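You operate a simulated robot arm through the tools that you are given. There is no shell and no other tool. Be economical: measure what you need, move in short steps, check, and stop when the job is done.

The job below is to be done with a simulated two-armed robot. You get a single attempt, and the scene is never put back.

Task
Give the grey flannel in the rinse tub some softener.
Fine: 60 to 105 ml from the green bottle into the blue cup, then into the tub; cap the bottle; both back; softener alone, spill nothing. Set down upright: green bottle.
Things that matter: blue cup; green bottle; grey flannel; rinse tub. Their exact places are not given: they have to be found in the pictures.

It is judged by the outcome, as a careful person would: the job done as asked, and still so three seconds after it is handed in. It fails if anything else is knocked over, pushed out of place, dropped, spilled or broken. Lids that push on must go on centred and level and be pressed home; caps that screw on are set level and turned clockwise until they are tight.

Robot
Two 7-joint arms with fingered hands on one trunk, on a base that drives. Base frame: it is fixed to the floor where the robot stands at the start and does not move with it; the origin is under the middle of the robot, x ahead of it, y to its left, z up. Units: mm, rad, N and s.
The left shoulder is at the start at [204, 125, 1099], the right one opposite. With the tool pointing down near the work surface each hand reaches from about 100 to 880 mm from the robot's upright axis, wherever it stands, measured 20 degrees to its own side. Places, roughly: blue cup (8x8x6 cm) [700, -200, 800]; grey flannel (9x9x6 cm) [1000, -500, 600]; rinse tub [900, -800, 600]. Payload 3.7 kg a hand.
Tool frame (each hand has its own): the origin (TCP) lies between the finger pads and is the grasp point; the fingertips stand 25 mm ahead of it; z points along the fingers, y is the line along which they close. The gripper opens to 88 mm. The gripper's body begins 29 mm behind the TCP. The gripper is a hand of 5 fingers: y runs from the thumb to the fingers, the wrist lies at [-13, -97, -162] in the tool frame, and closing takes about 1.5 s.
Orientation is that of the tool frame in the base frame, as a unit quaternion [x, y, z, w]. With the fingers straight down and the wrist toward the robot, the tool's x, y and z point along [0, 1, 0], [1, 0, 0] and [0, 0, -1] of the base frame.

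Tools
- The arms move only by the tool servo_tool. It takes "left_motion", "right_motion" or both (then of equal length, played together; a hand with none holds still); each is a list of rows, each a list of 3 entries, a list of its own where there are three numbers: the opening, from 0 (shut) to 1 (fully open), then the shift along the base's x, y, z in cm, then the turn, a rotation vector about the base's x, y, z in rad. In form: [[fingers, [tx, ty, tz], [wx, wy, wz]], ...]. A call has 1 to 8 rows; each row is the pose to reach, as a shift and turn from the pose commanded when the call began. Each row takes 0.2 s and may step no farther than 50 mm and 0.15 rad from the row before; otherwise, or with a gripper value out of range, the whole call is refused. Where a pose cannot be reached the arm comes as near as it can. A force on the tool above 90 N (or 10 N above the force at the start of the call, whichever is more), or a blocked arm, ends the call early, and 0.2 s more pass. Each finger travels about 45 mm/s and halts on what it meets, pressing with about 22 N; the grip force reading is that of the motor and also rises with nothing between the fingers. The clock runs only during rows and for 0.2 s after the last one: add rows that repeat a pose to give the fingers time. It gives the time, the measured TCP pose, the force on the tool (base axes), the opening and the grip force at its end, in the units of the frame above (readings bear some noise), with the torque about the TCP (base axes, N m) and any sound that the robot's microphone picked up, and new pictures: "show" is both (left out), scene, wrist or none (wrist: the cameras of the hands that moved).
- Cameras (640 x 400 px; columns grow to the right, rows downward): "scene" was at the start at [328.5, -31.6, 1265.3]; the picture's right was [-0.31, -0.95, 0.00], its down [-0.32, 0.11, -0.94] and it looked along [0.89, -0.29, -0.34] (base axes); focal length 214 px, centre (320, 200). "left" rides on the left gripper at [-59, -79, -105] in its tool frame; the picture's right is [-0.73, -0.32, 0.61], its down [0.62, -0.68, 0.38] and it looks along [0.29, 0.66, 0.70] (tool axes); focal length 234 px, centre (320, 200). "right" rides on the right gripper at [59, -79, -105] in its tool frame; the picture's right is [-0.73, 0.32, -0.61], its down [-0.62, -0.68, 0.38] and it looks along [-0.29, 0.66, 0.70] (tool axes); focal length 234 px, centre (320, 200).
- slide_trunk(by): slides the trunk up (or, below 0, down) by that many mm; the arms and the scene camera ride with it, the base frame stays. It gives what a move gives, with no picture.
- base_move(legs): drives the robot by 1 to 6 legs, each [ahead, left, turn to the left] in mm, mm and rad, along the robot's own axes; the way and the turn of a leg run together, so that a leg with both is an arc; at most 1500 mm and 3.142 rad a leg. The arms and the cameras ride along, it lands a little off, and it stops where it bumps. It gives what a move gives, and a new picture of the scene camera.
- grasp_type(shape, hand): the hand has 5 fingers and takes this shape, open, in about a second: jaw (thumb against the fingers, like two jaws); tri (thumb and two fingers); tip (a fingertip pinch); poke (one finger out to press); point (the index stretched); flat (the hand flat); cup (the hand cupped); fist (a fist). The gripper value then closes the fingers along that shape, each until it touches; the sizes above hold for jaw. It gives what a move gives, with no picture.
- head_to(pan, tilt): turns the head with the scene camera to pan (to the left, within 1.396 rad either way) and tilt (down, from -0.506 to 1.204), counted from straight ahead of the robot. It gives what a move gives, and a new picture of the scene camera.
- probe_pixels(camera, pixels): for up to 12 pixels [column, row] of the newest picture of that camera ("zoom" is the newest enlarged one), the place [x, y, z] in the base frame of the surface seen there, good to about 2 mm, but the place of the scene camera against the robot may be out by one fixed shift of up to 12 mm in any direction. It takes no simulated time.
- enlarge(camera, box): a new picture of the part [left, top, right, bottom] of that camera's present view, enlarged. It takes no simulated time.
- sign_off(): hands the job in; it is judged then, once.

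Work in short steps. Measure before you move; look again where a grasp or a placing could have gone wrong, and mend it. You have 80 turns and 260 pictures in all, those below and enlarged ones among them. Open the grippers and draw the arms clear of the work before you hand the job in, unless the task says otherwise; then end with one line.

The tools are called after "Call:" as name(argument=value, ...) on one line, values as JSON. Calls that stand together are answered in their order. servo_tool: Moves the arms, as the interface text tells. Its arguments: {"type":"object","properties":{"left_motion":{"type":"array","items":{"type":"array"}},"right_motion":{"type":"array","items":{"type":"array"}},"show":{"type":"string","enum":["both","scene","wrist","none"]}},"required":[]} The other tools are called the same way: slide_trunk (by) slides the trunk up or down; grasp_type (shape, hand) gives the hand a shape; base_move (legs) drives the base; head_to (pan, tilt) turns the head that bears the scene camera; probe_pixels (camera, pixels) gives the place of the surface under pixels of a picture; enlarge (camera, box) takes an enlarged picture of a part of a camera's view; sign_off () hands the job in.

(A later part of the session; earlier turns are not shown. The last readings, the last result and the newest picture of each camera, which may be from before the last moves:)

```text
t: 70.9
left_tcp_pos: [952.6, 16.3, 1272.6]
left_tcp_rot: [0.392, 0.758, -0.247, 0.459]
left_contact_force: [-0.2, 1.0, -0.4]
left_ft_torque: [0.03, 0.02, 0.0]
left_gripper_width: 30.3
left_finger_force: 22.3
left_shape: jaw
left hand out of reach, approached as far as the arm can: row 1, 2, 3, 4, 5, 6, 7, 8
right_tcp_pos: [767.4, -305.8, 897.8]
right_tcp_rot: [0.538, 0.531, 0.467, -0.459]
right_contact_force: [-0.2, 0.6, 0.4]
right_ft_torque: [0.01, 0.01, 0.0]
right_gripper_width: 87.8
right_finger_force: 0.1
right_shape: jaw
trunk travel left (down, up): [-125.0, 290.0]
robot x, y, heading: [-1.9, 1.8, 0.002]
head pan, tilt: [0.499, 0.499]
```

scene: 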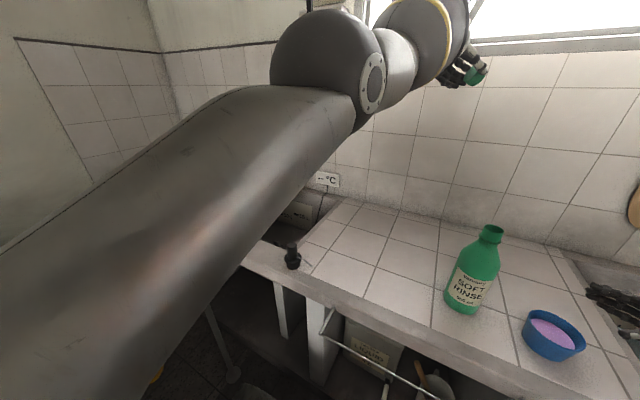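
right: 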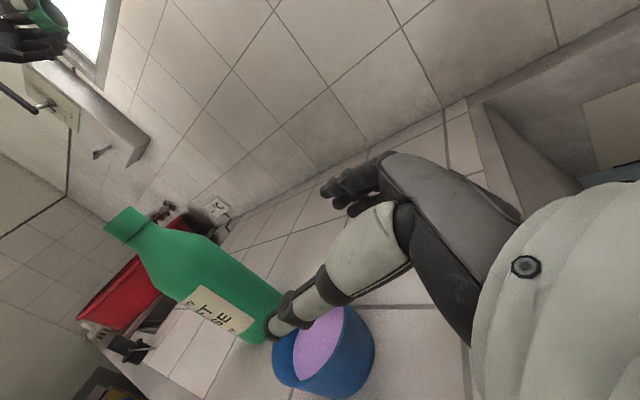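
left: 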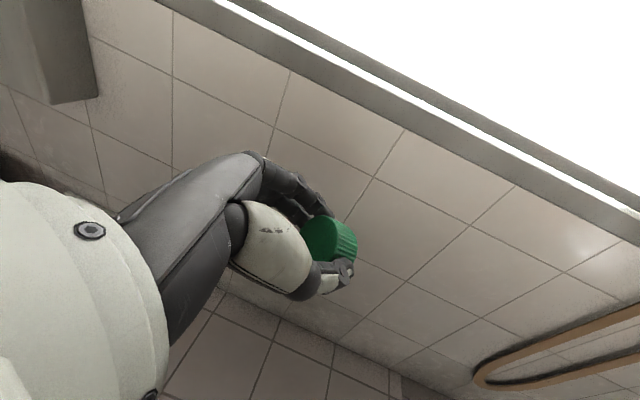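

Bottle stands fine. Left: continue rotating back to the home orientation while pulling in; right: descend to cup height to the right of the cup.

Call:
servo_tool(left_motion=[[0, [-2, 2, -1], [0.129, 0.04, -0.065]], [0, [-4, 4, -2], [0.258, 0.08, -0.13]], [0, [-6, 6, -3], [0.387, 0.12, -0.195]], [0, [-9, 8, -4], [0.516, 0.16, -0.26]], [0, [-12, 10, -5], [0.645, 0.2, -0.325]], [0, [-15, 12, -6], [0.774, 0.24, -0.39]], [0, [-18, 14, -7], [0.903, 0.28, -0.455]], [0, [-21, 16, -8], [1.03, 0.32, -0.52]]], right_motion=[[1, [-1.3, -2.5, -2], [0, 0, 0]], [1, [-2.6, -3, -5], [0, 0, 0]], [1, [-2.6, -3, -8], [0, 0, 0]], [1, [-2.6, -2, -8], [0, 0, 0]], [1, [-2.6, -1, -8], [0, 0, 0]], [1, [-2.6, -1, -8], [0, 0, 0]], [1, [-2.6, -1, -8], [0, 0, 0]], [1, [-2.6, -1, -8], [0, 0, 0]]], show="both")

Call:
probe_pixels(camera="right", pixels=[[300, 310], [345, 310], [360, 345], [330, 372], [285, 360]])

```text
t: 72.7
left_tcp_pos: [850.6, 133.4, 1275.8]
left_tcp_rot: [0.685, 0.728, -0.019, 0.036]
left_contact_force: [-0.5, -0.4, -0.1]
left_ft_torque: [0.03, -0.02, 0.01]
left_gripper_width: 30.3
left_finger_force: 22.3
left_shape: jaw
left hand out of reach, approached as far as the arm can: row 1, 2, 3, 4, 5, 6, 7, 8
right_tcp_pos: [739.3, -313.9, 819.0]
right_tcp_rot: [0.537, 0.531, 0.466, -0.46]
right_contact_force: [-4.1, 0.9, 8.5]
right_ft_torque: [-0.22, -0.01, -0.12]
right_gripper_width: 87.8
right_finger_force: 0.1
right_shape: jaw
trunk travel left (down, up): [-125.0, 290.0]
robot x, y, heading: [-1.3, -0.0, 0.003]
head pan, tilt: [0.499, 0.499]
```

scene: 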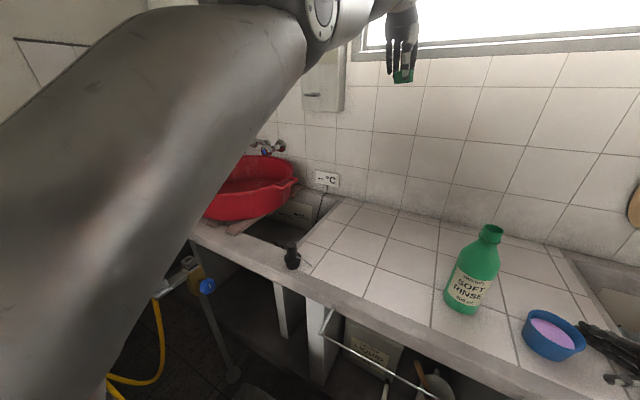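
right: 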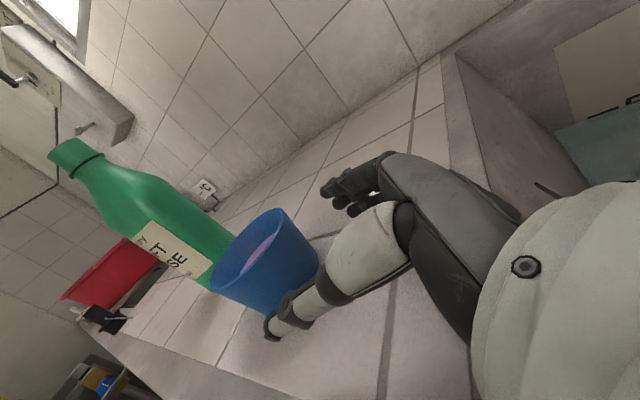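
left: 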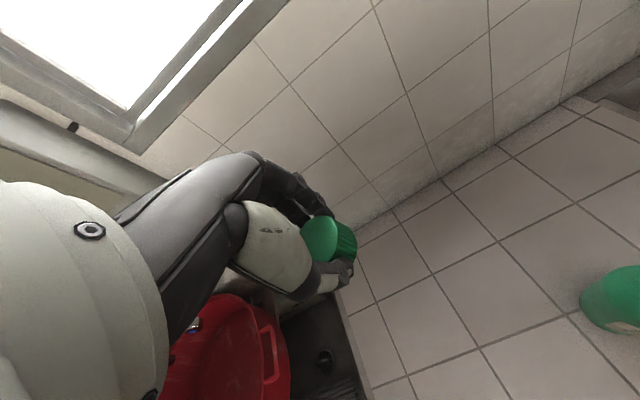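

```text
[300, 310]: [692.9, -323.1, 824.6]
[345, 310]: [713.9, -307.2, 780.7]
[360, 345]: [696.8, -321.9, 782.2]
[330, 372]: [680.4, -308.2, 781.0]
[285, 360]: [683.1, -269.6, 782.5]
```

Right hand touches something lightly (8 N); I raise/tilt it a bit, slide around the cup and close. In parallel the left arm sweeps upward to try to flex its elbow.

Call:
servo_tool(left_motion=[[0, [-1, 0, 4.5], [0, 0, 0]], [0, [-3, 0, 9], [0, 0, 0]], [0, [-5, 0, 13.5], [0, 0, 0]], [0, [-8, 0, 17], [0, 0, 0]], [0, [-11, 0, 20.5], [0, 0, 0]], [0, [-14.5, 0, 24], [0, 0, 0]], [0, [-18, 0, 27], [0, 0, 0]], [0, [-22, 0, 29], [0, 0, 0]]], right_motion=[[1, [0.1, -0.5, 1.0], [-0.12, 0, 0]], [1, [0.1, 1.5, 0.6], [-0.12, 0, 0]], [1, [0.1, 3.5, 0.5], [-0.12, 0, 0]], [1, [0.1, 5.3, 0.5], [-0.12, 0, 0]], [1, [0.1, 6.1, 0.5], [-0.12, 0, 0]], [0.4, [0.1, 6.1, 0.5], [-0.12, 0, 0]], [0, [0.1, 6.1, 0.5], [-0.12, 0, 0]], [0, [0.1, 6.1, 0.5], [-0.12, 0, 0]]], show="both")

```text
t: 74.5
left_tcp_pos: [684.1, 137.6, 1465.1]
left_tcp_rot: [0.68, 0.731, -0.02, 0.052]
left_contact_force: [-0.9, -0.1, 0.4]
left_ft_torque: [-0.01, 0.0, -0.04]
left_gripper_width: 30.4
left_finger_force: 22.4
left_shape: jaw
left hand out of reach, approached as far as the arm can: row 1, 2, 3, 4, 5, 6, 7, 8
right_tcp_pos: [742.5, -255.0, 822.9]
right_tcp_rot: [0.565, 0.558, 0.434, -0.426]
right_contact_force: [0.0, 0.0, -1.1]
right_ft_torque: [-0.04, -0.02, -0.01]
right_gripper_width: 66.0
right_finger_force: 21.5
right_shape: jaw
trunk travel left (down, up): [-125.0, 290.0]
robot x, y, heading: [2.1, 1.4, 0.001]
head pan, tilt: [0.499, 0.499]
```

scene: 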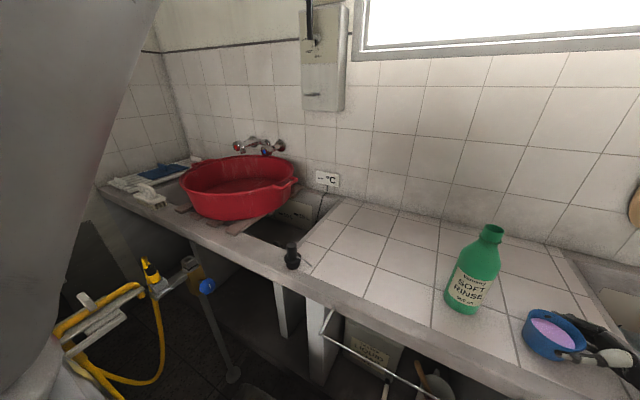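
right: 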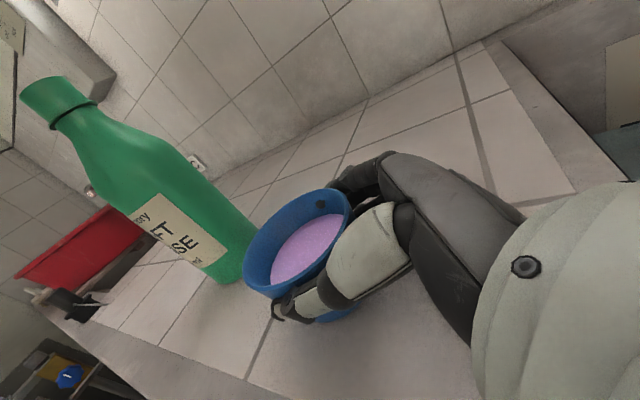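
left: 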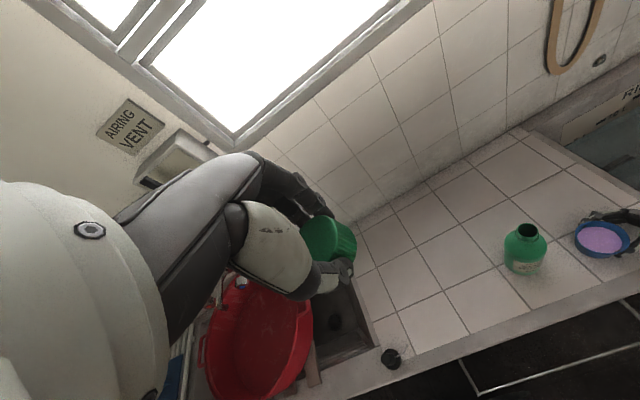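

Cup gripped. Lift it straight up 12 cm and hold level; left arm keeps sweeping up/back in parallel.

Call:
servo_tool(left_motion=[[0, [-4, 0, 2], [0, 0, 0]], [0, [-8, 0, 4], [0, 0, 0]], [0, [-12, 0, 5], [0, 0, 0]], [0, [-16, 0, 6], [0, 0, 0]], [0, [-20, 0, 6], [0, 0, 0]], [0, [-24, 0, 6], [0, 0, 0]], [0, [-24, 0, 2], [0, 0, 0]], [0, [-24, 0, -2], [0, 0, 0]]], right_motion=[[0, [0, 0, 0.3], [0, 0, 0]], [0, [0, 0, 1.5], [0, 0, 0]], [0, [0, 0, 3.5], [0, 0, 0]], [0, [0, 0, 6], [0, 0, 0]], [0, [0, 0, 8.5], [0, 0, 0]], [0, [0, 0, 10.5], [0, 0, 0]], [0, [0, 0, 12], [0, 0, 0]], [0, [0, 0, 12], [0, 0, 0]]], show="wrist")

Call:
base_move(legs=[[0, -370, 0]])

```text
t: 76.3
left_tcp_pos: [667.3, 138.0, 1472.3]
left_tcp_rot: [0.684, 0.728, -0.019, 0.04]
left_contact_force: [-0.6, 0.0, -0.4]
left_ft_torque: [0.0, 0.04, -0.04]
left_gripper_width: 30.3
left_finger_force: 21.8
left_shape: jaw
left hand out of reach, approached as far as the arm can: row 1, 2, 3, 4, 5, 6, 7, 8
right_tcp_pos: [741.9, -253.0, 941.7]
right_tcp_rot: [0.565, 0.557, 0.433, -0.427]
right_contact_force: [-0.6, 0.0, -0.6]
right_ft_torque: [-0.04, 0.01, -0.01]
right_gripper_width: 65.7
right_finger_force: 22.0
right_shape: jaw
trunk travel left (down, up): [-125.0, 290.0]
robot x, y, heading: [-3.8, -2.9, 0.001]
head pan, tilt: [0.499, 0.499]
```

right: 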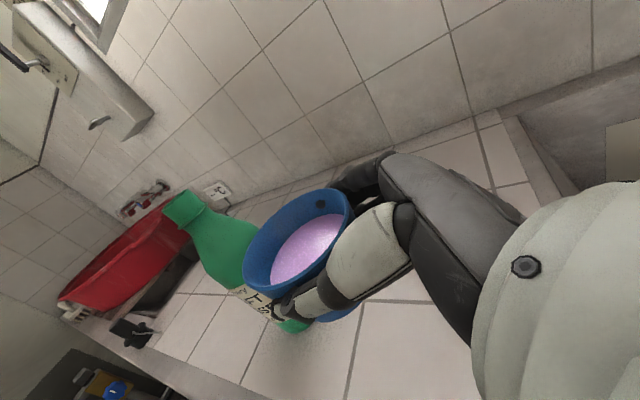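
left: 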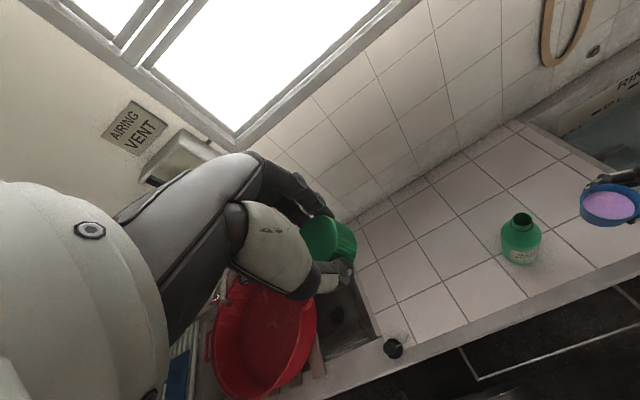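

```text
t: 80.1
left_tcp_pos: [667.3, -230.7, 1472.0]
left_tcp_rot: [0.685, 0.727, -0.018, 0.04]
left_contact_force: [1.2, -0.7, 0.1]
left_ft_torque: [-0.02, 0.01, -0.01]
left_gripper_width: 30.0
left_finger_force: 22.6
left_shape: jaw
right_tcp_pos: [740.7, -623.2, 943.1]
right_tcp_rot: [0.566, 0.557, 0.434, -0.426]
right_contact_force: [-0.4, -0.8, -0.7]
right_ft_torque: [-0.03, -0.01, 0.0]
right_gripper_width: 66.0
right_finger_force: 22.4
right_shape: jaw
trunk travel left (down, up): [-125.0, 290.0]
robot x, y, heading: [0.1, -368.3, -0.004]
head pan, tilt: [0.499, 0.499]
```

scene: 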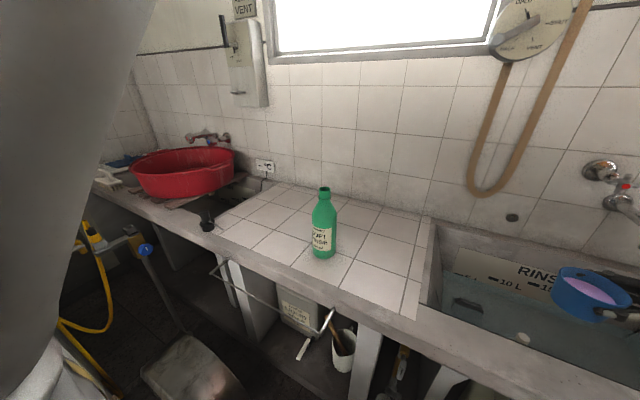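

Cup is over the tub. Extend, then pour to the left over the tub in two chained moves, and look.

Call:
servo_tool(right_motion=[[0, [4.3, 0.5, -2], [0, 0, 0]], [0, [8.5, 1, -4], [0, 0, 0]], [0, [11, 1.5, -6], [-0.15, 0, 0]], [0, [12, 2, -8], [-0.3, 0, 0]], [0, [12, 2, -8], [-0.45, 0, 0]], [0, [12, 2, -8], [-0.6, 0, 0]], [0, [12, 2, -8], [-0.75, 0, 0]], [0, [12, 2, -8], [-0.9, 0, 0]]], show="none")

Call:
servo_tool(right_motion=[[0, [0, 0, 0], [-0.15, 0, 0]], [0, [0, 0, 0], [-0.3, 0, 0]], [0, [0, 0, 0], [-0.45, 0, 0]], [0, [0, 0, 0], [-0.6, 0, 0]], [0, [0, 0, 0], [-0.75, 0, 0]], [0, [0, 0, 0], [-0.9, 0, 0]], [0, [0, 0, 0], [-1.05, 0, 0]], [0, [0, 0, 0], [-1.2, 0, 0]]], show="wrist")

Call:
head_to(pan=-0.4, tilt=0.7)

```text
t: 81.9
left_tcp_pos: [667.5, -230.6, 1472.8]
left_tcp_rot: [0.686, 0.726, -0.018, 0.041]
left_contact_force: [0.0, 0.2, -0.4]
left_ft_torque: [0.03, 0.0, -0.01]
left_gripper_width: 30.3
left_finger_force: 22.0
left_shape: jaw
right_tcp_pos: [859.2, -602.9, 862.9]
right_tcp_rot: [0.695, 0.69, 0.148, -0.136]
right_contact_force: [0.0, 0.8, -1.1]
right_ft_torque: [0.03, 0.01, -0.01]
right_gripper_width: 66.0
right_finger_force: 21.6
right_shape: jaw
trunk travel left (down, up): [-125.0, 290.0]
robot x, y, heading: [-2.4, -368.0, -0.007]
head pan, tilt: [0.499, 0.499]
```

```text
t: 83.7
left_tcp_pos: [667.9, -230.4, 1473.4]
left_tcp_rot: [0.686, 0.726, -0.018, 0.041]
left_contact_force: [-0.1, -0.5, 0.9]
left_ft_torque: [0.02, 0.02, 0.0]
left_gripper_width: 30.0
left_finger_force: 21.9
left_shape: jaw
right_tcp_pos: [860.0, -602.4, 863.2]
right_tcp_rot: [0.651, 0.653, -0.267, 0.281]
right_contact_force: [0.5, 0.6, -0.9]
right_ft_torque: [0.01, -0.03, 0.03]
right_gripper_width: 65.7
right_finger_force: 21.9
right_shape: jaw
trunk travel left (down, up): [-125.0, 290.0]
robot x, y, heading: [0.3, -366.8, -0.008]
head pan, tilt: [0.499, 0.499]
```

right: 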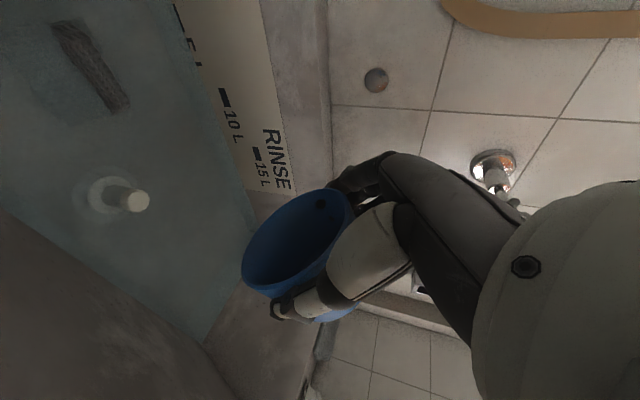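

```text
t: 84.9
left_tcp_pos: [667.4, -230.1, 1473.1]
left_tcp_rot: [0.685, 0.727, -0.018, 0.04]
left_contact_force: [0.3, -0.2, -0.4]
left_ft_torque: [0.0, 0.02, -0.02]
left_gripper_width: 30.2
left_finger_force: 21.7
left_shape: jaw
right_tcp_pos: [861.8, -603.4, 863.0]
right_tcp_rot: [0.651, 0.653, -0.266, 0.28]
right_contact_force: [0.7, 1.0, 0.2]
right_ft_torque: [-0.01, 0.01, -0.01]
right_gripper_width: 65.8
right_finger_force: 21.8
right_shape: jaw
trunk travel left (down, up): [-125.0, 290.0]
robot x, y, heading: [0.8, -368.1, -0.002]
head pan, tilt: [-0.4, 0.7]
```

scene: 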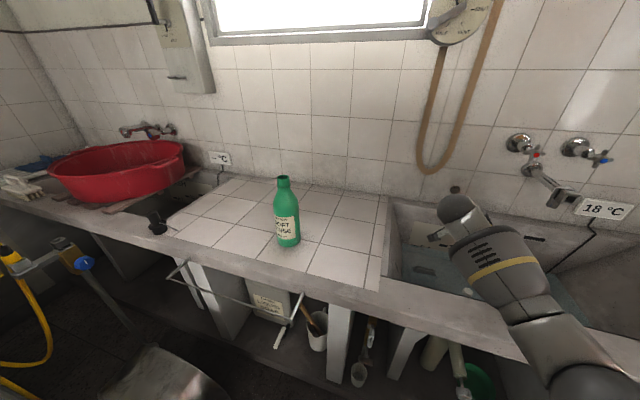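

Cup empty. Chain: rotate the cup back upright and retract it, sweeping the left arm down in parallel; then drive back left 368 mm.

Call:
servo_tool(left_motion=[[0, [2, 0, -4.5], [0, 0, 0]], [0, [4, 0, -9], [0, 0, 0]], [0, [5, 0, -13.5], [0, 0, 0]], [0, [5, 0, -18], [0, 0, 0]], [0, [4, 0, -22.5], [0, 0, 0]], [0, [1, 0, -26], [0, 0, 0]], [0, [-3, 0, -29], [0, 0, 0]], [0, [-7, 0, -31], [0, 0, 0]]], right_motion=[[0, [0, 0, 0], [0.15, 0, 0]], [0, [0, 0, 0], [0.3, 0, 0]], [0, [0, 0, 0], [0.45, 0, 0]], [0, [0, 0, 0], [0.6, 0, 0]], [0, [0, 0, 0], [0.75, 0, 0]], [0, [0, 0, 0], [0.9, 0, 0]], [0, [0, 0, 0], [1.05, 0, 0]], [0, [0, 0, 0], [1.2, 0, 0]]], show="none")

Call:
servo_tool(right_motion=[[0, [0, 0, 2], [0.15, 0, 0]], [0, [0, 0, 4], [0.3, 0, 0]], [0, [-2, 0, 6], [0.45, 0, 0]], [0, [-5, 0, 8], [0.6, 0, 0]], [0, [-8, -1, 8], [0.75, 0, 0]], [0, [-11, -2, 8], [0.9, 0, 0]], [0, [-12, -2, 8], [0.9, 0, 0]]], show="scene")

Call:
base_move(legs=[[0, 368, 0.004]])

```text
t: 86.7
left_tcp_pos: [707.5, -255.7, 1433.5]
left_tcp_rot: [0.681, 0.73, -0.02, 0.045]
left_contact_force: [-0.3, 0.9, -0.3]
left_ft_torque: [0.02, 0.01, 0.02]
left_gripper_width: 30.3
left_finger_force: 21.6
left_shape: jaw
left hand out of reach, approached as far as the arm can: row 1, 2, 3, 4, 5, 6, 7, 8
right_tcp_pos: [860.8, -602.4, 862.9]
right_tcp_rot: [0.695, 0.69, 0.15, -0.137]
right_contact_force: [0.4, -0.4, -0.1]
right_ft_torque: [-0.01, -0.02, 0.0]
right_gripper_width: 65.9
right_finger_force: 21.7
right_shape: jaw
trunk travel left (down, up): [-125.0, 290.0]
robot x, y, heading: [-0.0, -366.7, -0.005]
head pan, tilt: [-0.4, 0.7]
```

```text
t: 88.3
left_tcp_pos: [706.6, -255.9, 1434.5]
left_tcp_rot: [0.682, 0.73, -0.018, 0.046]
left_contact_force: [0.4, 0.9, -1.0]
left_ft_torque: [0.01, -0.02, -0.01]
left_gripper_width: 29.9
left_finger_force: 22.2
left_shape: jaw
right_tcp_pos: [739.4, -623.4, 942.6]
right_tcp_rot: [0.565, 0.556, 0.436, -0.426]
right_contact_force: [-0.4, 0.9, 0.7]
right_ft_torque: [0.01, -0.05, -0.01]
right_gripper_width: 65.7
right_finger_force: 22.2
right_shape: jaw
trunk travel left (down, up): [-125.0, 290.0]
robot x, y, heading: [-4.3, -365.5, -0.002]
head pan, tilt: [-0.4, 0.7]
```

scene: 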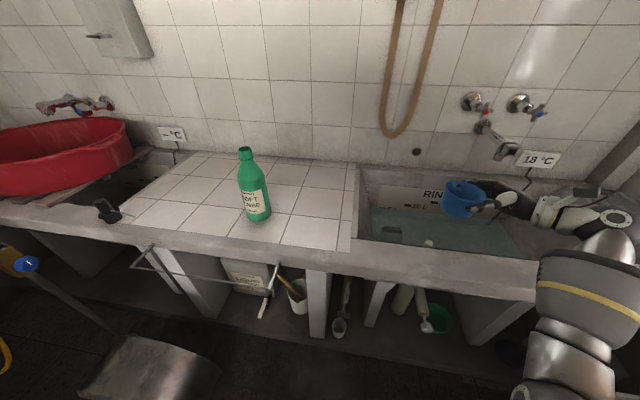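

```text
t: 92.1
left_tcp_pos: [706.1, 111.4, 1433.8]
left_tcp_rot: [0.68, 0.731, -0.019, 0.047]
left_contact_force: [-0.2, 0.2, 0.2]
left_ft_torque: [-0.01, -0.02, -0.04]
left_gripper_width: 30.2
left_finger_force: 22.2
left_shape: jaw
right_tcp_pos: [741.0, -256.3, 942.0]
right_tcp_rot: [0.566, 0.558, 0.433, -0.426]
right_contact_force: [0.4, 0.2, -0.6]
right_ft_torque: [0.01, -0.04, -0.01]
right_gripper_width: 65.7
right_finger_force: 21.5
right_shape: jaw
trunk travel left (down, up): [-125.0, 290.0]
robot x, y, heading: [0.4, -6.1, -0.003]
head pan, tilt: [-0.4, 0.7]
```

scene: 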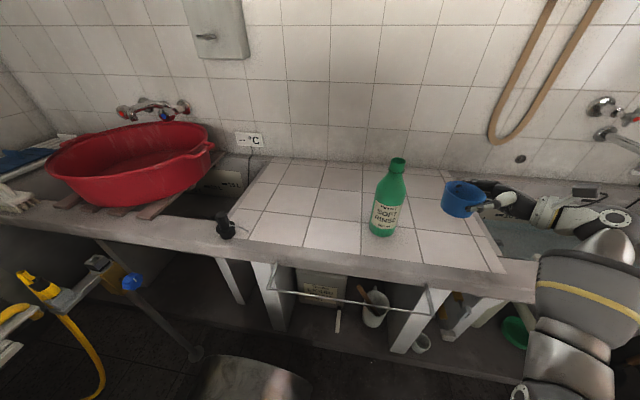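

Base is back (TCP (741,-256,942)). Lower the cup 119 mm to the worktop, release and back off right; left arm swings down along its reach sphere in parallel.

Call:
servo_tool(left_motion=[[0, [4, 0, 1.2], [0, 0, 0]], [0, [7.5, 0, -2], [0, 0, 0]], [0, [10.7, 0, -5.5], [0, 0, 0]], [0, [13.7, 0, -9.2], [0, 0, 0]], [0, [16.4, 0, -13.1], [0, 0, 0]], [0, [18.9, 0, -17.1], [0, 0, 0]], [0, [21, 0, -21.4], [0, 0, 0]], [0, [22.9, 0, -25.7], [0, 0, 0]]], right_motion=[[0, [0.1, 0.2, -2], [0, 0, 0]], [0, [0.1, 0.2, -5], [0, 0, 0]], [0, [0.1, 0.2, -8], [0, 0, 0]], [0, [0.1, 0.2, -10.5], [0, 0, 0]], [0, [0.1, 0.2, -11.3], [0, 0, 0]], [0, [0.1, 0.2, -11.7], [0, 0, 0]], [0, [0.1, 0.2, -11.9], [0, 0, 0]], [0, [0.1, 0.2, -11.9], [0, 0, 0]]], show="wrist")

Call:
enlarge(camera="scene", box=[340, 120, 620, 300])

```text
t: 93.9
left_tcp_pos: [904.4, 113.0, 1169.1]
left_tcp_rot: [0.679, 0.732, -0.02, 0.045]
left_contact_force: [-0.4, 0.7, -0.3]
left_ft_torque: [-0.03, 0.0, 0.0]
left_gripper_width: 30.0
left_finger_force: 21.7
left_shape: jaw
left hand out of reach, approached as far as the arm can: row 1, 2, 3, 4, 5, 6, 7, 8
right_tcp_pos: [744.6, -254.4, 820.3]
right_tcp_rot: [0.566, 0.557, 0.432, -0.427]
right_contact_force: [0.6, 0.0, 0.0]
right_ft_torque: [0.0, -0.04, 0.02]
right_gripper_width: 65.5
right_finger_force: 22.3
right_shape: jaw
trunk travel left (down, up): [-125.0, 290.0]
robot x, y, heading: [3.1, -3.5, 0.004]
head pan, tilt: [-0.4, 0.7]
```

right: 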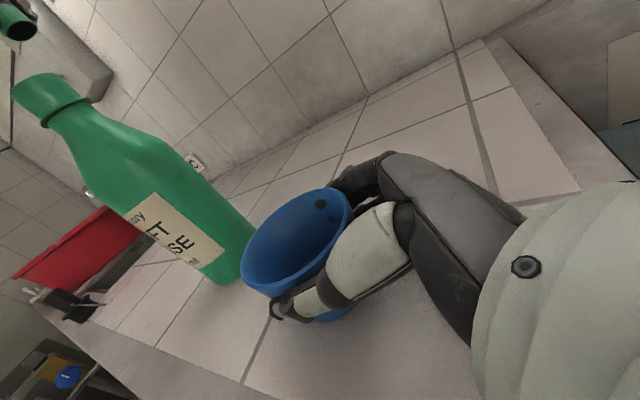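
left: 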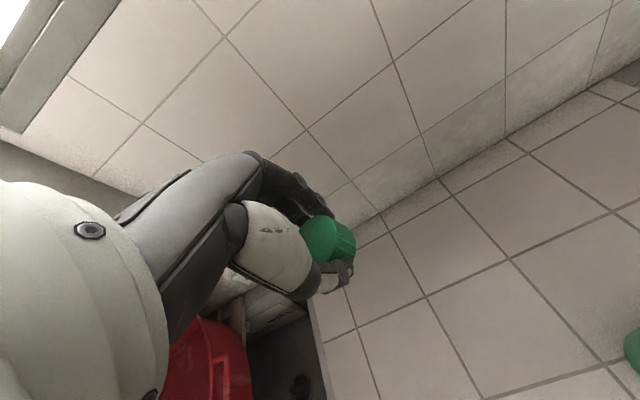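

```text
2.22 times, centred on (480, 210) of scene
```

zoom: 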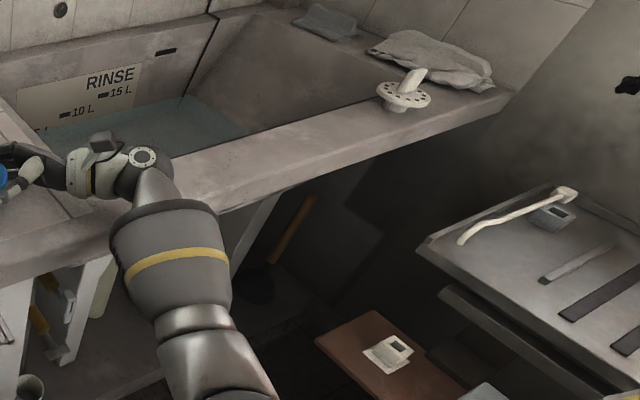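

Cup rests on the worktop. Release it and back the right hand away; in parallel yaw the left hand clockwise (forces the forearm to turn), then try a pull-in.

Call:
servo_tool(left_motion=[[0, [-1, 0, 0], [0, 0, -0.15]], [0, [-2, 0, 0], [0, 0, -0.3]], [0, [-3, 0, 0], [0, 0, -0.45]], [0, [-4, 0, 0], [0, 0, -0.6]], [0, [-5, 0, 0], [0, 0, -0.75]], [0, [-6, 0, 0], [0, 0, -0.9]], [0, [-7, 0, 0], [0, 0, -1.05]], [0, [-8, 0, 0], [0, 0, -1.2]]], right_motion=[[0.5, [0, 0, 0], [0, 0, 0]], [1, [0, 0, 0], [0, 0, 0]], [1, [0, 0, 0], [0, 0, 0]], [1, [0, -1.5, 0], [0, 0, 0]], [1, [0, -4, 0.2], [0, 0, 0]], [1, [0, -7, 0.5], [0, 0, 0]], [1, [0, -9, 3], [0, 0, 0]], [1, [0, -11, 7], [0, 0, 0]]], show="none")

Call:
servo_tool(left_motion=[[0, [-4, 0, 0], [0, 0, 0]], [0, [-8, 0, 0], [0, 0, 0]], [0, [-12, 0, 0], [0, 0, 0]], [0, [-16, 0, 0], [0, 0, 0]]], show="both")

Call:
enlarge(camera="scene", box=[340, 120, 520, 260])

```text
t: 95.7
left_tcp_pos: [819.8, 112.9, 1175.6]
left_tcp_rot: [0.975, 0.217, -0.04, 0.028]
left_contact_force: [-0.1, -0.5, -1.1]
left_ft_torque: [-0.01, 0.02, 0.02]
left_gripper_width: 29.9
left_finger_force: 21.6
left_shape: jaw
right_tcp_pos: [741.3, -365.2, 894.6]
right_tcp_rot: [0.564, 0.558, 0.434, -0.426]
right_contact_force: [-1.5, 0.6, -0.6]
right_ft_torque: [0.0, 0.0, -0.01]
right_gripper_width: 87.7
right_finger_force: 0.0
right_shape: jaw
trunk travel left (down, up): [-125.0, 290.0]
robot x, y, heading: [1.2, -2.0, -0.002]
head pan, tilt: [-0.4, 0.7]
```

```text
t: 96.7
left_tcp_pos: [659.5, 113.6, 1175.0]
left_tcp_rot: [0.974, 0.219, -0.041, 0.026]
left_contact_force: [-0.4, 0.3, -0.1]
left_ft_torque: [-0.01, -0.01, 0.03]
left_gripper_width: 30.1
left_finger_force: 22.4
left_shape: jaw
right_tcp_pos: [741.4, -365.6, 894.4]
right_tcp_rot: [0.564, 0.559, 0.434, -0.426]
right_contact_force: [-0.6, -0.2, 0.5]
right_ft_torque: [0.0, -0.01, 0.01]
right_gripper_width: 87.7
right_finger_force: 0.1
right_shape: jaw
trunk travel left (down, up): [-125.0, 290.0]
robot x, y, heading: [0.9, -4.8, 0.002]
head pan, tilt: [-0.4, 0.7]
```

scene: 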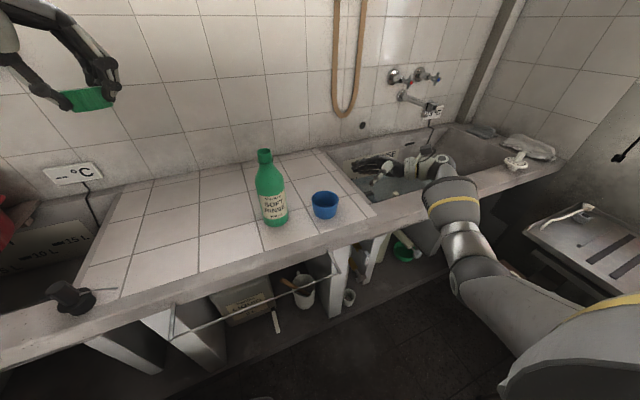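
left: 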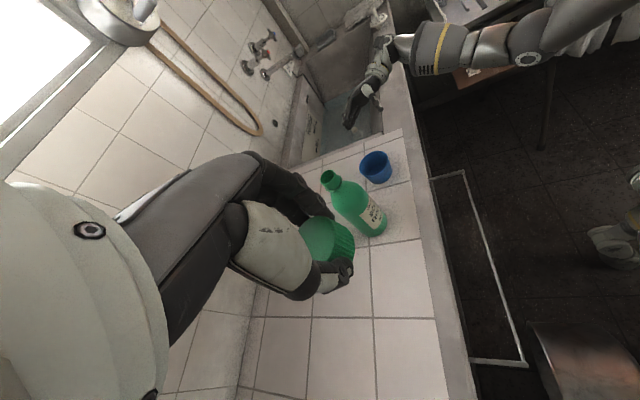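

```text
2.86 times, centred on (430, 190) of scene
```

zoom: 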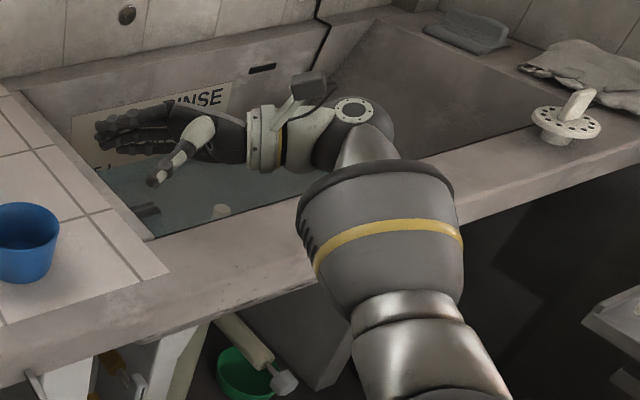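

Unlocked – the left arm follows again, cup is back standing at (325,205). Now level the hand, bring the cap over the bottle at yaw 0, and bring the right hand back beside the bottle; then view.

Call:
servo_tool(left_motion=[[0, [1, -1.5, -1], [0.035, -0.035, 0]], [0, [2, -3, -2], [0.069, -0.069, 0]]], show="none")

Call:
servo_tool(left_motion=[[0, [1.2, -2.2, -1], [0, 0, 0.141]], [0, [2.4, -4.4, -2], [0, 0, 0.282]], [0, [3.6, -6.6, -3], [0, 0, 0.423]], [0, [4.8, -8.8, -4], [0, 0, 0.565]], [0, [6, -11, -5], [0, 0, 0.706]], [0, [7.2, -13.2, -6], [0, 0, 0.847]], [0, [8.4, -15.4, -7], [0, 0, 0.989]], [0, [9.6, -17.5, -8], [0, 0, 1.13]]], right_motion=[[1, [0.5, 2.1, 0.2], [0.015, 0, 0]], [1, [1, 4.2, 0.2], [0.03, 0, 0]], [1, [1.5, 6.3, 0.2], [0.045, 0, 0]], [1, [2, 8.4, 0.2], [0.06, 0, 0]], [1, [2.4, 10.5, 0.2], [0.075, 0, 0]], [1, [2.8, 12.6, 0.2], [0.09, 0, 0]], [1, [3.2, 14.8, 0.2], [0.105, 0, 0]], [1, [3.6, 17, 0.2], [0.12, 0, 0]]], show="both")

Call:
enlarge(camera="left", box=[290, 190, 430, 330])

Call:
enlarge(camera="right", box=[40, 60, 280, 210])

```text
t: 97.3
left_tcp_pos: [682.4, 80.8, 1151.7]
left_tcp_rot: [0.976, 0.22, -0.001, 0.001]
left_contact_force: [-0.1, -0.1, -0.8]
left_ft_torque: [-0.03, 0.01, 0.03]
left_gripper_width: 29.8
left_finger_force: 22.0
left_shape: jaw
right_tcp_pos: [741.3, -365.8, 892.7]
right_tcp_rot: [0.565, 0.557, 0.433, -0.427]
right_contact_force: [0.1, -0.1, 0.8]
right_ft_torque: [-0.04, 0.0, 0.0]
right_gripper_width: 87.6
right_finger_force: 0.0
right_shape: jaw
trunk travel left (down, up): [-125.0, 290.0]
robot x, y, heading: [-2.6, -5.5, 0.001]
head pan, tilt: [-0.4, 0.7]
```

```text
t: 99.1
left_tcp_pos: [777.2, -93.7, 1074.0]
left_tcp_rot: [0.706, 0.709, 0.0, 0.001]
left_contact_force: [-0.2, -0.4, 0.0]
left_ft_torque: [0.02, 0.0, -0.01]
left_gripper_width: 29.7
left_finger_force: 21.9
left_shape: jaw
right_tcp_pos: [777.4, -195.5, 894.4]
right_tcp_rot: [0.538, 0.53, 0.466, -0.46]
right_contact_force: [0.0, -0.7, 0.6]
right_ft_torque: [-0.03, -0.03, 0.01]
right_gripper_width: 87.6
right_finger_force: 0.1
right_shape: jaw
trunk travel left (down, up): [-125.0, 290.0]
robot x, y, heading: [-1.3, -5.9, 0.002]
head pan, tilt: [-0.4, 0.7]
```

scene: 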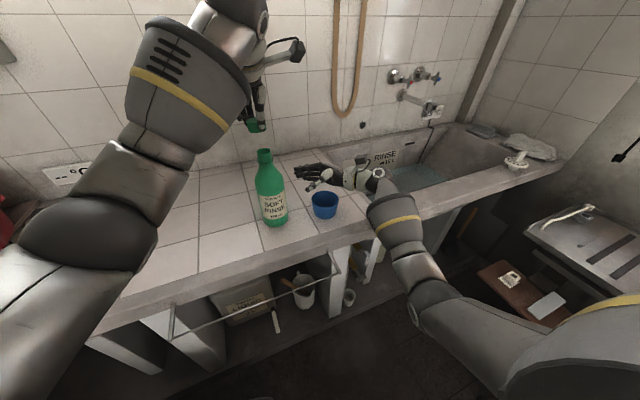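
right: 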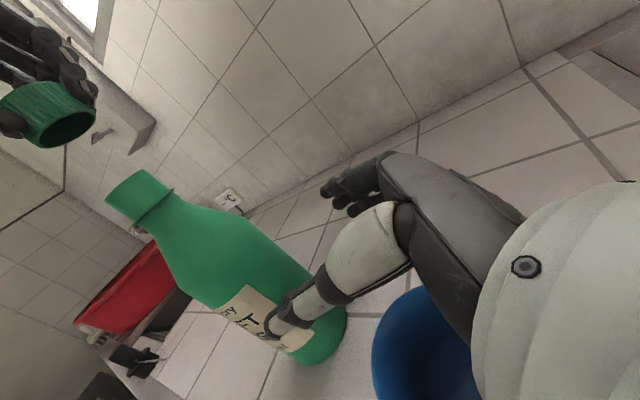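
left: 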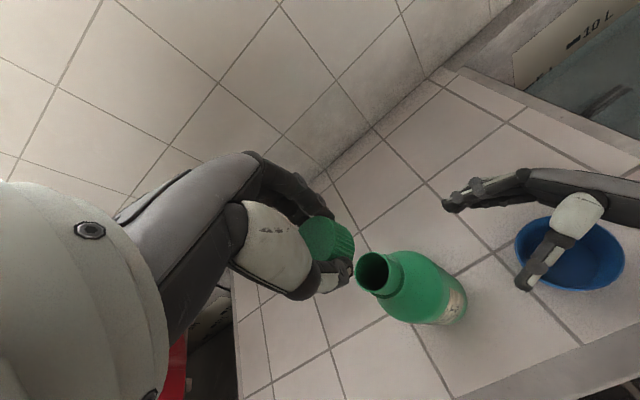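

```text
2.86 times, centred on (360, 260) of left
```

zoom: 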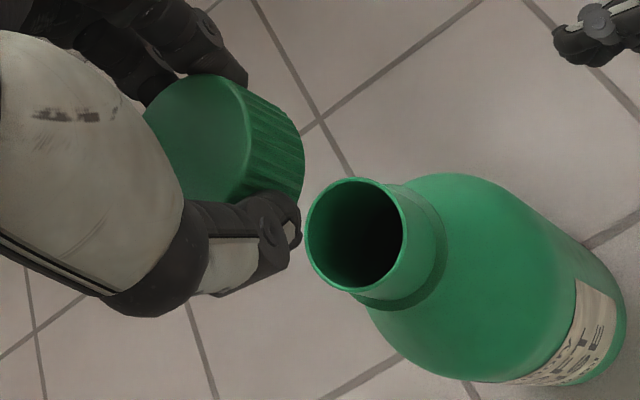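

```text
2.67 times, centred on (160, 135) of right
```

zoom: 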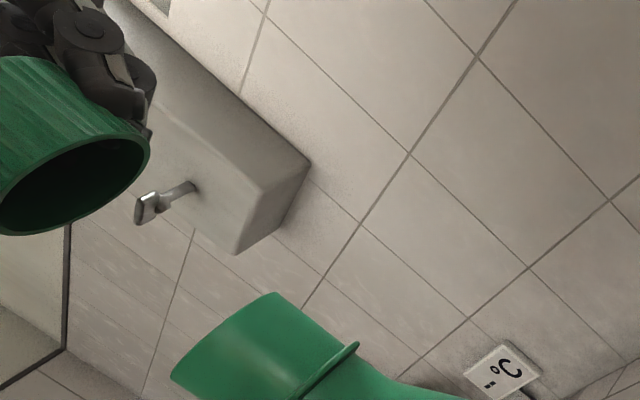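

Probe cap rim and mouth rim in the right zoom, and the mouth rim in the left picture.

Call:
probe_pixels(camera="zoom", pixels=[[6, 231], [40, 234], [90, 218], [125, 192], [147, 160], [140, 138], [110, 137], [175, 370], [200, 344], [240, 309], [270, 295], [288, 300]])

Call:
probe_pixels(camera="left", pixels=[[356, 270], [361, 258], [370, 253], [383, 258], [388, 268], [388, 278], [380, 289], [370, 290], [360, 283], [410, 255], [400, 315], [460, 300]])

```text
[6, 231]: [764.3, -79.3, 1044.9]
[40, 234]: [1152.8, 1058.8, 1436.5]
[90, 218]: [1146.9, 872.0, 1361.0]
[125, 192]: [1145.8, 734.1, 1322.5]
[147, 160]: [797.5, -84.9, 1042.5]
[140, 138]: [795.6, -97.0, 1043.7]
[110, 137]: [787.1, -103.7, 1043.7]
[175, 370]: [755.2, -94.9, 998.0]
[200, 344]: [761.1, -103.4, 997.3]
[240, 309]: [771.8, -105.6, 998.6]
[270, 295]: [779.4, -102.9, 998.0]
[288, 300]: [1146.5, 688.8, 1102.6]
```

```text
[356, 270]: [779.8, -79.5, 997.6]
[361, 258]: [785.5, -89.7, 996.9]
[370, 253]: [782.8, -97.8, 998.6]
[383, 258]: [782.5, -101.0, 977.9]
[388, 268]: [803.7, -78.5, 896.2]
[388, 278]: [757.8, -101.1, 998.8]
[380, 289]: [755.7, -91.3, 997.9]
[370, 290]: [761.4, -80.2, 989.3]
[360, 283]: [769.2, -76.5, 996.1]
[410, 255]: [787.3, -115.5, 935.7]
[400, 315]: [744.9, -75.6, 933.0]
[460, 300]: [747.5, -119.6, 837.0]
```

Mouth centre (770.3,-90.9); cap centre (780,-87.5) with an offset (2.8,6.2) from the TCP. Chain: right hand grips the bottle, left aligns, lowers to contact and turns 1.2 rad clockwise with offset compensation.

Call:
servo_tool(left_motion=[[0, [-0.5, -0.2, 0], [0, 0, 0]], [0, [-0.97, -0.34, -0.5], [0, 0, 0]], [0, [-0.97, -0.34, -1], [0, 0, 0]], [0, [-0.97, -0.34, -1], [0, 0, 0]], [0, [-0.97, -0.34, -1], [0, 0, 0]], [0, [-0.97, -0.34, -1], [0, 0, 0]], [0, [-0.97, -0.34, -1], [0, 0, 0]], [0, [-0.97, -0.34, -1], [0, 0, 0]]], right_motion=[[1, [-0.6, 3, 0], [0, 0, 0]], [1, [-0.6, 6, -0.1], [0, 0, 0]], [1, [-0.6, 9.1, -0.2], [0, 0, 0]], [0.5, [-0.6, 9.1, -0.2], [0, 0, 0]], [0, [-0.6, 9.1, -0.2], [0, 0, 0]], [0, [-0.6, 9.1, -0.2], [0, 0, 0]], [0, [-0.6, 9.1, -0.2], [0, 0, 0]], [0, [-0.6, 9.1, -0.2], [0, 0, 0]]], show="none")

Call:
servo_tool(left_motion=[[0, [0, 0, -1.5], [0, 0, 0]], [0, [0, 0, -2.7], [0, 0, 0]], [0, [0, 0, -3.3], [0, 0, 0]], [0, [0, 0, -3.6], [0, 0, 0]], [0, [0, 0, -3.75], [0, 0, 0]], [0, [0, 0, -3.8], [0, 0, 0]]], show="none")

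Call:
enlarge(camera="right", box=[80, 20, 280, 145])

Call:
servo_tool(left_motion=[[0, [-0.09, 0.05, -0.02], [0, 0, -0.15]], [0, [-0.17, 0.11, -0.04], [0, 0, -0.3]], [0, [-0.24, 0.18, -0.06], [0, 0, -0.45]], [0, [-0.3, 0.27, -0.08], [0, 0, -0.6]], [0, [-0.35, 0.36, -0.1], [0, 0, -0.75]], [0, [-0.38, 0.45, -0.12], [0, 0, -0.9]], [0, [-0.4, 0.55, -0.14], [0, 0, -1.05]], [0, [-0.4, 0.66, -0.16], [0, 0, -1.2]]], show="wrist")

Call:
enlarge(camera="right", box=[80, 20, 280, 145])

```text
t: 100.9
left_tcp_pos: [768.2, -96.5, 1063.7]
left_tcp_rot: [0.707, 0.707, 0.001, 0.002]
left_contact_force: [-0.2, -0.1, -0.6]
left_ft_torque: [0.01, -0.01, 0.05]
left_gripper_width: 29.5
left_finger_force: 21.5
left_shape: jaw
right_tcp_pos: [772.9, -104.2, 894.0]
right_tcp_rot: [0.538, 0.531, 0.466, -0.46]
right_contact_force: [0.1, 0.8, 1.0]
right_ft_torque: [0.0, -0.12, 0.01]
right_gripper_width: 64.7
right_finger_force: 21.7
right_shape: jaw
trunk travel left (down, up): [-125.0, 290.0]
robot x, y, heading: [1.0, -5.8, 0.001]
head pan, tilt: [-0.4, 0.7]
```

```text
t: 102.3
left_tcp_pos: [768.6, -96.5, 1026.5]
left_tcp_rot: [0.707, 0.708, 0.002, 0.002]
left_contact_force: [-0.8, 0.5, 5.6]
left_ft_torque: [0.03, -0.07, 0.02]
left_gripper_width: 30.0
left_finger_force: 22.2
left_shape: jaw
right_tcp_pos: [772.1, -105.1, 892.1]
right_tcp_rot: [0.538, 0.53, 0.466, -0.46]
right_contact_force: [0.9, 0.8, -0.5]
right_ft_torque: [-0.02, -0.09, 0.0]
right_gripper_width: 64.4
right_finger_force: 22.1
right_shape: jaw
trunk travel left (down, up): [-125.0, 290.0]
robot x, y, heading: [1.9, -2.6, 0.002]
head pan, tilt: [-0.4, 0.7]
```

```text
3.20 times, centred on (180, 82) of right
```

zoom: 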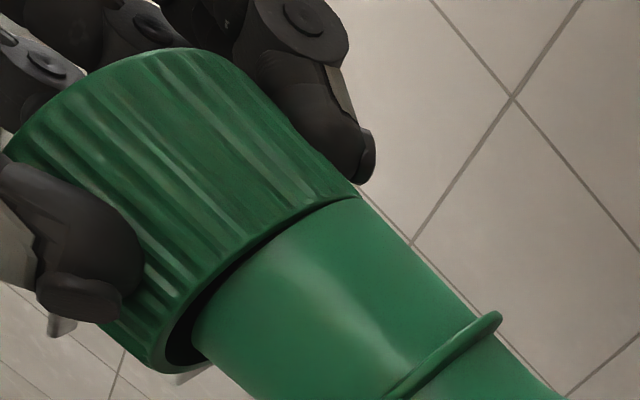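

```text
t: 104.1
left_tcp_pos: [763.6, -88.8, 1024.4]
left_tcp_rot: [0.983, 0.185, 0.001, 0.002]
left_contact_force: [3.5, 0.5, 13.3]
left_ft_torque: [-0.11, -0.25, 0.14]
left_gripper_width: 30.2
left_finger_force: 22.0
left_shape: jaw
right_tcp_pos: [771.8, -104.6, 893.8]
right_tcp_rot: [0.538, 0.53, 0.466, -0.46]
right_contact_force: [-4.3, 0.7, -0.7]
right_ft_torque: [-0.1, -0.07, -0.09]
right_gripper_width: 64.3
right_finger_force: 21.8
right_shape: jaw
trunk travel left (down, up): [-125.0, 290.0]
robot x, y, heading: [-3.1, -2.0, 0.004]
head pan, tilt: [-0.4, 0.7]
```

left: 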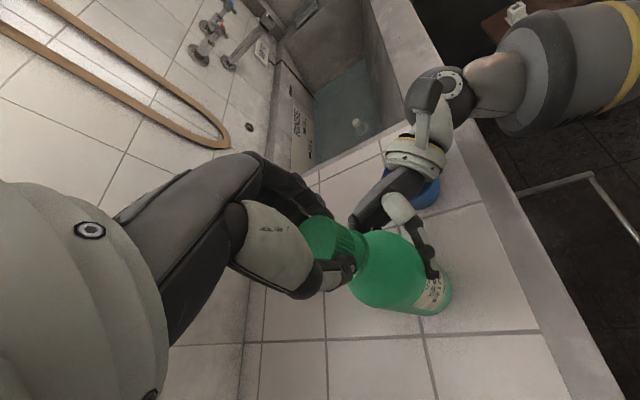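

```text
3.20 times, centred on (180, 82) of right
```

zoom: 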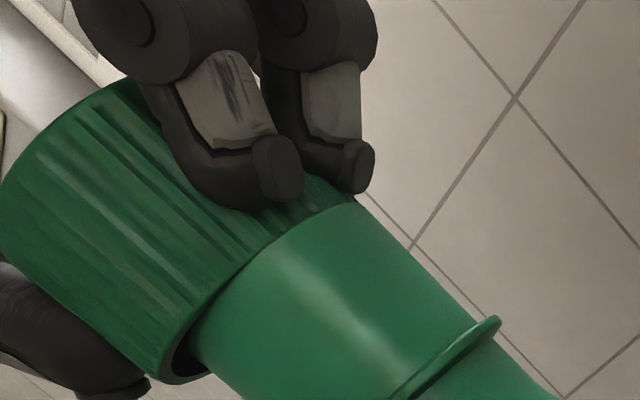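

The cap sits ~2 mm too far toward −x (gap only on the lower-left). Lift slightly, turn back, shift +2 mm in x, lower again, view, and turn again with revised compensation.

Call:
servo_tool(left_motion=[[0, [0, 0, 0.5], [0, 0, 0]], [0, [0.08, -0.09, 0.5], [0, 0, 0.15]], [0, [0.15, -0.18, 0.5], [0, 0, 0.3]], [0, [0.23, -0.27, 0.5], [0, 0, 0.45]], [0, [0.3, -0.37, 0.5], [0, 0, 0.6]], [0, [0.38, -0.46, 0.5], [0, 0, 0.75]], [0, [0.46, -0.55, 0.5], [0, 0, 0.9]], [0, [0.53, -0.64, 0.5], [0, 0, 1.05]]], show="none")

Call:
servo_tool(left_motion=[[0, [0, 0, -0.3], [0, 0, 0]], [0, [0, 0, -0.45], [0, 0, 0]], [0, [0, 0, -0.45], [0, 0, 0]]], show="none")

Call:
enlarge(camera="right", box=[80, 20, 280, 145])

Call:
servo_tool(left_motion=[[0, [-0.09, 0.03, -0.01], [0, 0, -0.15]], [0, [-0.17, 0.07, -0.02], [0, 0, -0.3]], [0, [-0.25, 0.12, -0.03], [0, 0, -0.45]], [0, [-0.32, 0.19, -0.04], [0, 0, -0.6]], [0, [-0.37, 0.26, -0.05], [0, 0, -0.75]], [0, [-0.42, 0.34, -0.06], [0, 0, -0.9]], [0, [-0.45, 0.43, -0.07], [0, 0, -1.05]]], show="none")

Call:
enlarge(camera="right", box=[80, 20, 280, 145])

```text
t: 105.9
left_tcp_pos: [769.4, -96.3, 1028.4]
left_tcp_rot: [0.756, 0.654, 0.0, 0.001]
left_contact_force: [0.2, 0.5, -0.3]
left_ft_torque: [0.02, 0.03, 0.0]
left_gripper_width: 29.8
left_finger_force: 21.9
left_shape: jaw
right_tcp_pos: [773.0, -104.9, 893.0]
right_tcp_rot: [0.539, 0.531, 0.466, -0.46]
right_contact_force: [0.5, 1.3, 0.1]
right_ft_torque: [-0.01, -0.13, 0.04]
right_gripper_width: 64.3
right_finger_force: 22.4
right_shape: jaw
trunk travel left (down, up): [-125.0, 290.0]
robot x, y, heading: [-1.8, -2.6, -0.001]
head pan, tilt: [-0.4, 0.7]
```

```text
t: 106.7
left_tcp_pos: [769.9, -94.2, 1025.4]
left_tcp_rot: [0.758, 0.652, 0.002, 0.003]
left_contact_force: [0.6, 0.3, 4.7]
left_ft_torque: [-0.04, -0.04, 0.01]
left_gripper_width: 29.9
left_finger_force: 22.4
left_shape: jaw
right_tcp_pos: [771.2, -104.4, 892.8]
right_tcp_rot: [0.539, 0.531, 0.466, -0.459]
right_contact_force: [1.4, 1.4, 0.0]
right_ft_torque: [-0.03, -0.09, 0.01]
right_gripper_width: 64.2
right_finger_force: 22.3
right_shape: jaw
trunk travel left (down, up): [-125.0, 290.0]
robot x, y, heading: [-1.0, -2.9, 0.001]
head pan, tilt: [-0.4, 0.7]
```

```text
3.20 times, centred on (180, 82) of right
```

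zoom: 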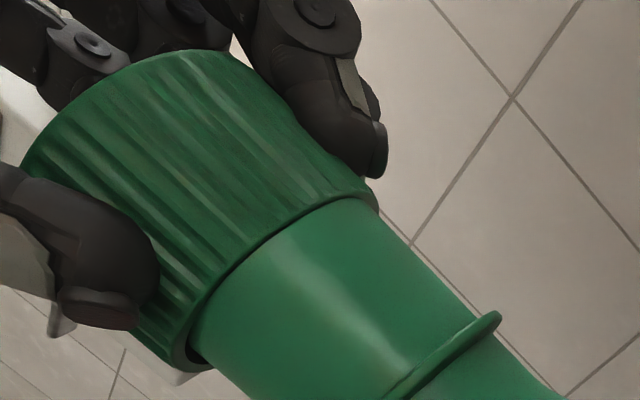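

```text
t: 108.3
left_tcp_pos: [764.5, -90.8, 1023.5]
left_tcp_rot: [0.983, 0.185, -0.001, 0.001]
left_contact_force: [1.2, -1.1, 0.3]
left_ft_torque: [0.01, -0.06, 0.02]
left_gripper_width: 30.0
left_finger_force: 21.9
left_shape: jaw
right_tcp_pos: [772.1, -104.2, 893.1]
right_tcp_rot: [0.538, 0.531, 0.466, -0.46]
right_contact_force: [-2.2, 1.4, 0.4]
right_ft_torque: [-0.04, -0.14, 0.03]
right_gripper_width: 64.0
right_finger_force: 22.1
right_shape: jaw
trunk travel left (down, up): [-125.0, 290.0]
robot x, y, heading: [-2.0, -2.9, -0.0]
head pan, tilt: [-0.4, 0.7]
```

```text
3.20 times, centred on (180, 82) of right
5 turns are left
```

zoom: 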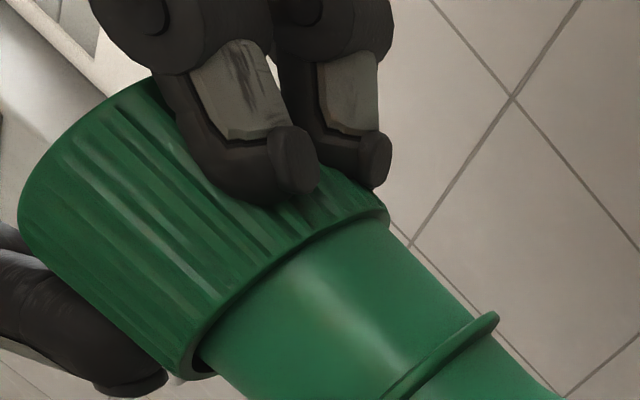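

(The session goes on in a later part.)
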